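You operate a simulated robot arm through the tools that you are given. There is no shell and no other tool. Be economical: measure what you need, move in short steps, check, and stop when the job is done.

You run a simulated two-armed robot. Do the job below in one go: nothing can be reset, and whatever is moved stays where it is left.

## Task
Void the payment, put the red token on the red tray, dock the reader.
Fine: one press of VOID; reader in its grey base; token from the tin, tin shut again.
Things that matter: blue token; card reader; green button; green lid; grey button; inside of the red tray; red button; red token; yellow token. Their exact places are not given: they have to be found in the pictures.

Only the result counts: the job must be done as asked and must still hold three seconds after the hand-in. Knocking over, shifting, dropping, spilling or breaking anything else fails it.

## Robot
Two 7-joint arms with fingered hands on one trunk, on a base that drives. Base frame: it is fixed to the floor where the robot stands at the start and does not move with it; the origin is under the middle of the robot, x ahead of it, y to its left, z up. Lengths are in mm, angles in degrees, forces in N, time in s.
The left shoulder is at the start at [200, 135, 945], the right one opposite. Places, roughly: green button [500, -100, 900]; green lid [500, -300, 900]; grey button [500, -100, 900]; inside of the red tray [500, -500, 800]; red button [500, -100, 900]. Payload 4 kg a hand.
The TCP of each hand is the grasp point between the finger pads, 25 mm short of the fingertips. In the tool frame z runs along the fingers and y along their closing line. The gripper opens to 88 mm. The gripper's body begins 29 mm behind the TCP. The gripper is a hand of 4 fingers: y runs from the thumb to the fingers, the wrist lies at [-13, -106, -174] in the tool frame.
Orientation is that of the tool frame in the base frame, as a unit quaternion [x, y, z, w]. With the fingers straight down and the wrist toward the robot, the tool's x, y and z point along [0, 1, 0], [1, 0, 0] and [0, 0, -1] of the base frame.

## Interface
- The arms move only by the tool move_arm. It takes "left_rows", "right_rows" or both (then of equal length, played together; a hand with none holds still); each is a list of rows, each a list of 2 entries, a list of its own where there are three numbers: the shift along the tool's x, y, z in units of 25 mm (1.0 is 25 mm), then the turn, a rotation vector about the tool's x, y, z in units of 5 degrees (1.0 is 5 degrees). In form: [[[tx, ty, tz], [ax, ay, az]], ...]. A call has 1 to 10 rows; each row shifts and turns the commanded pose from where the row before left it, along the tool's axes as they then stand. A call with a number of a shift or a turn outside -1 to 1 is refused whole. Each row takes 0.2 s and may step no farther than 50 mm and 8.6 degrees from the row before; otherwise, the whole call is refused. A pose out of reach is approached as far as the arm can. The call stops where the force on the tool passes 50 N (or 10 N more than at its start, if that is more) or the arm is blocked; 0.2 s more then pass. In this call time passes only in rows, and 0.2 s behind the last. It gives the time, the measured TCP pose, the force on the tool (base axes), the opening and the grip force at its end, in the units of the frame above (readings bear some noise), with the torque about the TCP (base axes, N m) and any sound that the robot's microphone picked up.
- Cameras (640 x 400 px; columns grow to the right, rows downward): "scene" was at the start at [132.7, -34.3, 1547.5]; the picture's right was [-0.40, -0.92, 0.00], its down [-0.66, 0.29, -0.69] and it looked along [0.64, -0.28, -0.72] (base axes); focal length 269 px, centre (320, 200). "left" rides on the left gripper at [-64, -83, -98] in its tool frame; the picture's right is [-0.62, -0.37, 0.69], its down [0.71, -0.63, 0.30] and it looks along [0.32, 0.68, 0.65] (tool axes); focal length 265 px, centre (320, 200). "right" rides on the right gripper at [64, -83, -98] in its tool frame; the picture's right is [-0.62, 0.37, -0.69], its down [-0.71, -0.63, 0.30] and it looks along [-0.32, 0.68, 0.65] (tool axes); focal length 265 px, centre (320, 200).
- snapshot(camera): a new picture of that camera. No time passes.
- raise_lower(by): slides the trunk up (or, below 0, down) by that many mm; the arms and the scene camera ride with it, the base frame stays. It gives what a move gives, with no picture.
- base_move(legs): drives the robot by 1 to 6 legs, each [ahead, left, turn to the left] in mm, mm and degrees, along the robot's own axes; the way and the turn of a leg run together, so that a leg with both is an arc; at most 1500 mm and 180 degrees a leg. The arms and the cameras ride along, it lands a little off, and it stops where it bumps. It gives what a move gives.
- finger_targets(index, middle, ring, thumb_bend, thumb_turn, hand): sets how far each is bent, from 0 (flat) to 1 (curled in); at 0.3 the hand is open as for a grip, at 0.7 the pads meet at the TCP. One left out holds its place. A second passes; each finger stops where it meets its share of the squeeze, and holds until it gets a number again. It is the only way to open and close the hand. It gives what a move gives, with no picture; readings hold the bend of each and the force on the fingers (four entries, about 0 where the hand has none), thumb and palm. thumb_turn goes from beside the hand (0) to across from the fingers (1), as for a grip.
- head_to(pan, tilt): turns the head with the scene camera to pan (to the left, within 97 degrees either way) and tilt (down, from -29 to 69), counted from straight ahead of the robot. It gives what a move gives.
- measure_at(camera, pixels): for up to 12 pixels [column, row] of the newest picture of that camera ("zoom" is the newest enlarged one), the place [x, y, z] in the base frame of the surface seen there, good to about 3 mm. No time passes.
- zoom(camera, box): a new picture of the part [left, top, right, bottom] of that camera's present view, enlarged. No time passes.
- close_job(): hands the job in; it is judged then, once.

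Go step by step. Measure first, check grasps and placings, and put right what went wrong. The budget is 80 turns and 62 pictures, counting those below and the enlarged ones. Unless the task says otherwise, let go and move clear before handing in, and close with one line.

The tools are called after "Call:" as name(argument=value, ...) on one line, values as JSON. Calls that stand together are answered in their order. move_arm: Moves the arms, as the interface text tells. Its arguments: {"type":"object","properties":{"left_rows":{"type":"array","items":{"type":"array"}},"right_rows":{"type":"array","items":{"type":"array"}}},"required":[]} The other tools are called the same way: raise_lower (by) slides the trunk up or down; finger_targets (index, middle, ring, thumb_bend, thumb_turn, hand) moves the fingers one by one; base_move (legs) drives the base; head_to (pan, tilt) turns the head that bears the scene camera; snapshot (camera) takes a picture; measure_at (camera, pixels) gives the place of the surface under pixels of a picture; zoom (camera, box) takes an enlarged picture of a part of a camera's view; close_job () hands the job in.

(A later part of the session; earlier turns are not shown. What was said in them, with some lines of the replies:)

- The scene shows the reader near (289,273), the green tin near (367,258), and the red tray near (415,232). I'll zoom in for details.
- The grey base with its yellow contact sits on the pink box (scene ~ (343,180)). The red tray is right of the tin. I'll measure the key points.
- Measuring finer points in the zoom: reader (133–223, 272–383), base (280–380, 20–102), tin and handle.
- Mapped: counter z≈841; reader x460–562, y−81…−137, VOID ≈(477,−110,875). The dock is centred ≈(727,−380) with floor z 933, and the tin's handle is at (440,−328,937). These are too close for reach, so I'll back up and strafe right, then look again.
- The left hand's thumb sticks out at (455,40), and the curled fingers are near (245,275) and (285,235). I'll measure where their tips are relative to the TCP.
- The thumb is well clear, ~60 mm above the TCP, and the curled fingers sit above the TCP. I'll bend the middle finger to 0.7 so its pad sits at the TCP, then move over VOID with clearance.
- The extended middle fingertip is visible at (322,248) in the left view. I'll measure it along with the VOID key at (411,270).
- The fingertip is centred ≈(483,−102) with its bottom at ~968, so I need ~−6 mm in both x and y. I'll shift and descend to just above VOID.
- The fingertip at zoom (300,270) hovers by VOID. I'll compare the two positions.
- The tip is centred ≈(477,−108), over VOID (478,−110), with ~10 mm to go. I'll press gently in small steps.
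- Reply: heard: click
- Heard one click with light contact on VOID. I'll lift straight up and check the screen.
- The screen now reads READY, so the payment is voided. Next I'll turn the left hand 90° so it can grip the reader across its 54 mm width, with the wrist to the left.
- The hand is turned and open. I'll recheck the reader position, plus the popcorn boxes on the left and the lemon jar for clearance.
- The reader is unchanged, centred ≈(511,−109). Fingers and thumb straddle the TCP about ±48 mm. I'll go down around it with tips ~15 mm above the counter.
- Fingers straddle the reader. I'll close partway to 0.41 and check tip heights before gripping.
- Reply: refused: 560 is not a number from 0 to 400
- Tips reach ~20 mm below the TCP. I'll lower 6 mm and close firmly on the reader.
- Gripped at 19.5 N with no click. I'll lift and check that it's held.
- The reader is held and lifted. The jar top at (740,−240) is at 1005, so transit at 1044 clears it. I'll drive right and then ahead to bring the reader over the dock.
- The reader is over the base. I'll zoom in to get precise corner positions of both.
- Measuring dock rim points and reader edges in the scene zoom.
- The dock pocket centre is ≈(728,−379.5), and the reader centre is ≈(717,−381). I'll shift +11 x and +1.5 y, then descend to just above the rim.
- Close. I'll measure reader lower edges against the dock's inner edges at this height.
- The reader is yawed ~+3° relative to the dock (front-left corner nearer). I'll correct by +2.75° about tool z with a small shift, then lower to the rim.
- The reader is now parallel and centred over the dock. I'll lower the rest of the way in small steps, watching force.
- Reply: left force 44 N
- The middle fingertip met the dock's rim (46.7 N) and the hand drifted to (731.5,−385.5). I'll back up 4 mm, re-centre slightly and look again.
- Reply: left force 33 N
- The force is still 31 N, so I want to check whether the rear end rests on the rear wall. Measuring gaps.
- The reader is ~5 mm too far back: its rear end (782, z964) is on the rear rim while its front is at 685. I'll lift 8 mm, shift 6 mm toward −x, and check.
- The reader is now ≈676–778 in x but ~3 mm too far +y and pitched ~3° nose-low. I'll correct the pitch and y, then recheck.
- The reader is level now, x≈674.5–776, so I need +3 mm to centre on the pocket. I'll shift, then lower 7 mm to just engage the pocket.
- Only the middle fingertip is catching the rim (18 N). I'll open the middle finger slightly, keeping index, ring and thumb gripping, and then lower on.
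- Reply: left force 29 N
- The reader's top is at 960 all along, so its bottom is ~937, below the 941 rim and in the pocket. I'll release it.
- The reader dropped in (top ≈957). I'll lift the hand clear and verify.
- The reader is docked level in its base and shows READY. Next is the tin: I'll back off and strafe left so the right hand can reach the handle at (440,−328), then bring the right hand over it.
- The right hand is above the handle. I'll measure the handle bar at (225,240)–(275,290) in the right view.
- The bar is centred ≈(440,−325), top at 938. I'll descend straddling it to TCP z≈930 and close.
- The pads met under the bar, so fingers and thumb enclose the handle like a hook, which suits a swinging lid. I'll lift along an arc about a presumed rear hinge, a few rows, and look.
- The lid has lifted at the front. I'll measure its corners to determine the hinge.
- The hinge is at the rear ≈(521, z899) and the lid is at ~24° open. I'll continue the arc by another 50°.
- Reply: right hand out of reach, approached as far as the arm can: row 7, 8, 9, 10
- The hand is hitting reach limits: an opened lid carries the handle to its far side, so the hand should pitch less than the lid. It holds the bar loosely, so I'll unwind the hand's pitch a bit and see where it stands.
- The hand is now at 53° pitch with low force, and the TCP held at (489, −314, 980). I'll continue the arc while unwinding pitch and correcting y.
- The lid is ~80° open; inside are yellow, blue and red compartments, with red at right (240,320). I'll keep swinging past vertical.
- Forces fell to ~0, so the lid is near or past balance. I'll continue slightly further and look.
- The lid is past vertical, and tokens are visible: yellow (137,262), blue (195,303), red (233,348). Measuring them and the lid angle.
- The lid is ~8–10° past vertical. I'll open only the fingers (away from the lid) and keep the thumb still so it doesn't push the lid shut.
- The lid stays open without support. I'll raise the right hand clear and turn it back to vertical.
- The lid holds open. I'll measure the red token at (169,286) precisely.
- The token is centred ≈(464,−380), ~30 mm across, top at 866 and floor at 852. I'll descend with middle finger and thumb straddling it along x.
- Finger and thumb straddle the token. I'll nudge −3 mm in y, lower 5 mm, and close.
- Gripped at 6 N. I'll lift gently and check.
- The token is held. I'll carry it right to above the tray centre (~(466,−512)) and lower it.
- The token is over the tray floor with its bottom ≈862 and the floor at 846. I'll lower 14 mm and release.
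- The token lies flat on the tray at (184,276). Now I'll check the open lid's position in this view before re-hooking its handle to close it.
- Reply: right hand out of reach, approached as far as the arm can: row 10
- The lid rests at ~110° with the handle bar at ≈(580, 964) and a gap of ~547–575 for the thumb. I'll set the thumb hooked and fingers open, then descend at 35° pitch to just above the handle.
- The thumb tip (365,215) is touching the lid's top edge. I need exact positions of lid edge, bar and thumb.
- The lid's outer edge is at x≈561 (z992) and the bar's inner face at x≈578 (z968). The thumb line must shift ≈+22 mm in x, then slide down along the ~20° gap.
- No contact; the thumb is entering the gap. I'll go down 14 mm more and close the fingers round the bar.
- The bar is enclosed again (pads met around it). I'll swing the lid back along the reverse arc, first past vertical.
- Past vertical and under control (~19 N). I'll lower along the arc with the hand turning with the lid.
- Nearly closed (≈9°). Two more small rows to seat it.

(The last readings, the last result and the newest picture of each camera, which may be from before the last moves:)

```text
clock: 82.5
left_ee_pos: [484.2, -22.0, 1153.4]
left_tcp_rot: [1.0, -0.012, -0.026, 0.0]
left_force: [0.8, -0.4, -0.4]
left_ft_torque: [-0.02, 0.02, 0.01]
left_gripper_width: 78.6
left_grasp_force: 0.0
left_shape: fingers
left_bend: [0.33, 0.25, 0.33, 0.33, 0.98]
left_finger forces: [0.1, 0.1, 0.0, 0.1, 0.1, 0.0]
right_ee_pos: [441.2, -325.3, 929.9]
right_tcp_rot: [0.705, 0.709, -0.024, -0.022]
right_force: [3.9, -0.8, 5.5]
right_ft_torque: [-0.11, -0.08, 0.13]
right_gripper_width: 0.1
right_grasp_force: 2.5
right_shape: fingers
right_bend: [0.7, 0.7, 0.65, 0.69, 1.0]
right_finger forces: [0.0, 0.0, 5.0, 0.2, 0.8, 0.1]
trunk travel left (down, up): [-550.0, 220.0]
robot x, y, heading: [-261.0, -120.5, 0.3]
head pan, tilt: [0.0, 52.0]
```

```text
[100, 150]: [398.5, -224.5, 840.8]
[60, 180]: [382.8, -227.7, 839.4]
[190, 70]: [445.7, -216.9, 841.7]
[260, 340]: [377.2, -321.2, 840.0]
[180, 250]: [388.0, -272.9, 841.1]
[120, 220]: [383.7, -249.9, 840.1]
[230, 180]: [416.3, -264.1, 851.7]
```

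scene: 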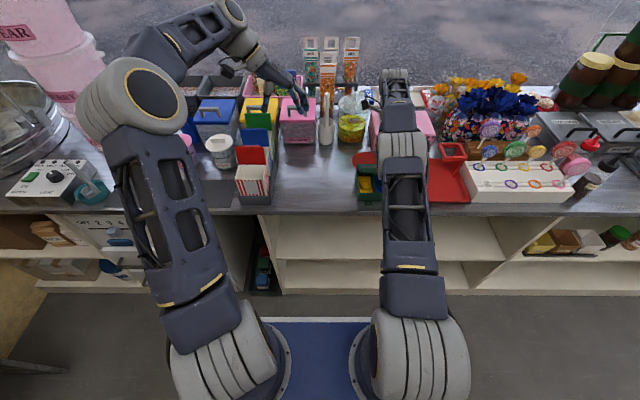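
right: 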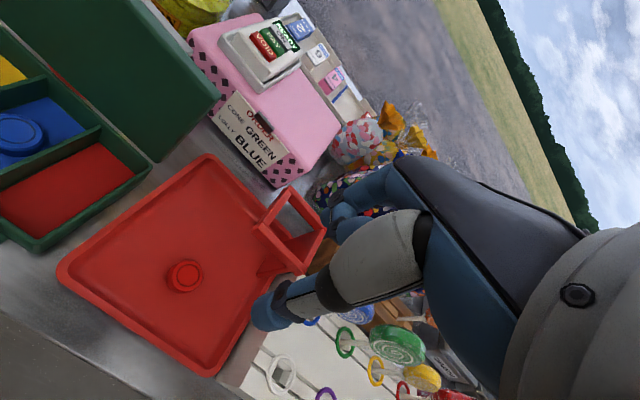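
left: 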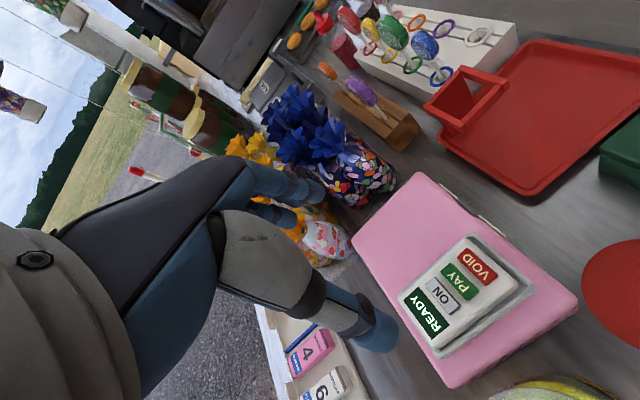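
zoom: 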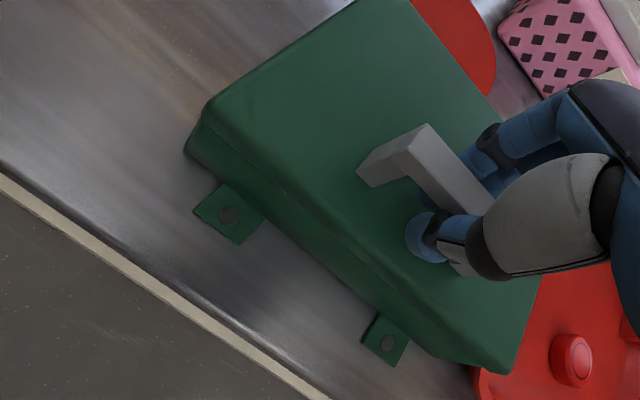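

The lid is seated shut. I'll open the hand and rise straight up clear of the handle.

Call:
finger_targets(hand="right", index=0.3, middle=0.3, ring=0.3, thumb_bend=0.3)

Call:
move_arm(right_rows=[[[0, 0, -0.4], [0, 0, 0]], [[0, 0, -0.8], [0, 0, 0]], [[0, 0, -1], [0, 0, 0]], [[0, 0, -1], [0, 0, 0]], [[0, 0, -1], [0, 0, 0]], [[0, 0, -1], [0, 0, 0]], [[0, -0.4, -1], [0, 0, 0]], [[0, -0.4, -1], [0, 0, 0]]])

Call:
snapshot(camera="right")

Call:
measure_at(camera="right", pixels=[[105, 190], [215, 110], [150, 190], [200, 200], [220, 220], [260, 330], [240, 280]])

```text
clock: 83.5
left_ee_pos: [484.3, -22.3, 1154.1]
left_tcp_rot: [1.0, -0.012, -0.026, -0.001]
left_force: [0.4, -0.3, 0.4]
left_ft_torque: [-0.02, 0.03, -0.01]
left_gripper_width: 78.5
left_grasp_force: 0.1
left_shape: fingers
left_bend: [0.33, 0.25, 0.33, 0.33, 0.98]
left_finger forces: [0.1, 0.1, 0.0, 0.0, 0.0, 0.1]
right_ee_pos: [441.3, -325.2, 930.1]
right_tcp_rot: [0.705, 0.709, -0.024, -0.024]
right_force: [0.1, -0.3, 0.8]
right_ft_torque: [-0.02, 0.01, 0.0]
right_gripper_width: 84.5
right_grasp_force: 0.2
right_shape: fingers
right_bend: [0.3, 0.3, 0.3, 0.3, 0.98]
right_finger forces: [0.0, 0.1, 0.0, 0.0, 0.1, 0.0]
trunk travel left (down, up): [-550.0, 220.0]
robot x, y, heading: [-261.8, -122.9, 0.3]
head pan, tilt: [0.0, 52.0]
```

```text
clock: 85.3
left_ee_pos: [485.0, -23.1, 1152.0]
left_tcp_rot: [1.0, -0.013, -0.026, 0.0]
left_force: [0.4, -0.3, 0.6]
left_ft_torque: [0.02, 0.0, -0.03]
left_gripper_width: 78.5
left_grasp_force: 0.1
left_shape: fingers
left_bend: [0.33, 0.25, 0.33, 0.33, 0.98]
left_finger forces: [0.1, 0.1, 0.0, 0.0, 0.0, 0.0]
right_ee_pos: [433.3, -322.0, 1111.7]
right_tcp_rot: [0.705, 0.709, -0.025, -0.025]
right_force: [-0.1, 0.4, -0.2]
right_ft_torque: [0.0, 0.02, -0.01]
right_gripper_width: 84.5
right_grasp_force: 0.2
right_shape: fingers
right_bend: [0.3, 0.3, 0.3, 0.3, 0.98]
right_finger forces: [0.1, 0.1, 0.1, 0.0, 0.0, 0.0]
trunk travel left (down, up): [-550.0, 220.0]
robot x, y, heading: [-258.8, -125.3, 0.2]
head pan, tilt: [0.0, 52.0]
```

```text
2 pictures are left
```

right: 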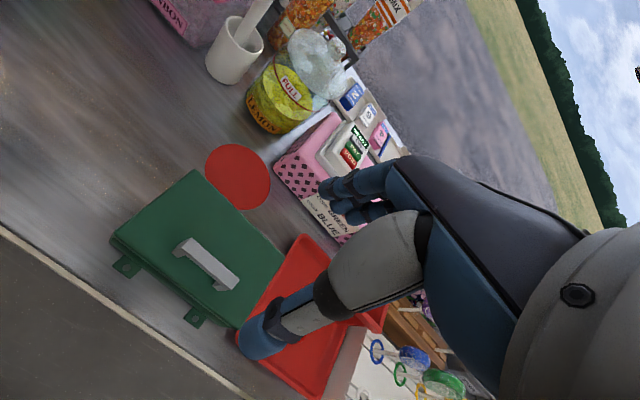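

```text
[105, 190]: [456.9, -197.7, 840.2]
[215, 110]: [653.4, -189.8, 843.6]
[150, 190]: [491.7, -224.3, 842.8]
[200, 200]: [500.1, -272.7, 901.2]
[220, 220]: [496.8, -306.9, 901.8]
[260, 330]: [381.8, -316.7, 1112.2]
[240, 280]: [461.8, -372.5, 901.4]
```

The lid top reads 901–902, the same as at the start. A last check near the front edge, and of the dock.

Call:
measure_at(camera="right", pixels=[[122, 237], [160, 265], [205, 305], [222, 318], [345, 150], [352, 138]])

Call:
zoom(camera="scene", box=[330, 90, 490, 210])

```text
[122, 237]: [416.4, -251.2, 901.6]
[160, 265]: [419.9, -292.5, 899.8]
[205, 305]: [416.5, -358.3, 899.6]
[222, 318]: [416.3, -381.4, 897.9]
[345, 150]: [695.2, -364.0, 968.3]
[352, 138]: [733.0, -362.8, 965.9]
```

```text
3.33 times, centred on (410, 150) of scene
```

zoom: 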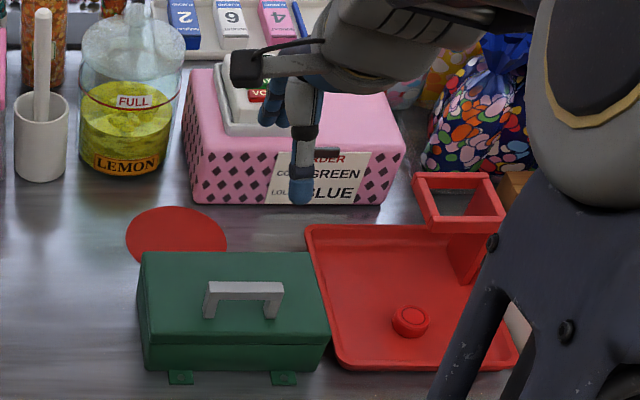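

The lid is flat and shut (900–901 at the front edge), the red token lies on the red tray, the reader sits in its base, and both hands are clear. Handing in.

Call:
close_job()

```text
The job is handed in.
```

The job is handed in: VOID was pressed once (the screen went from PAID to READY), the reader is in its grey base, the red token from the tin is on the red tray, and the tin is shut.
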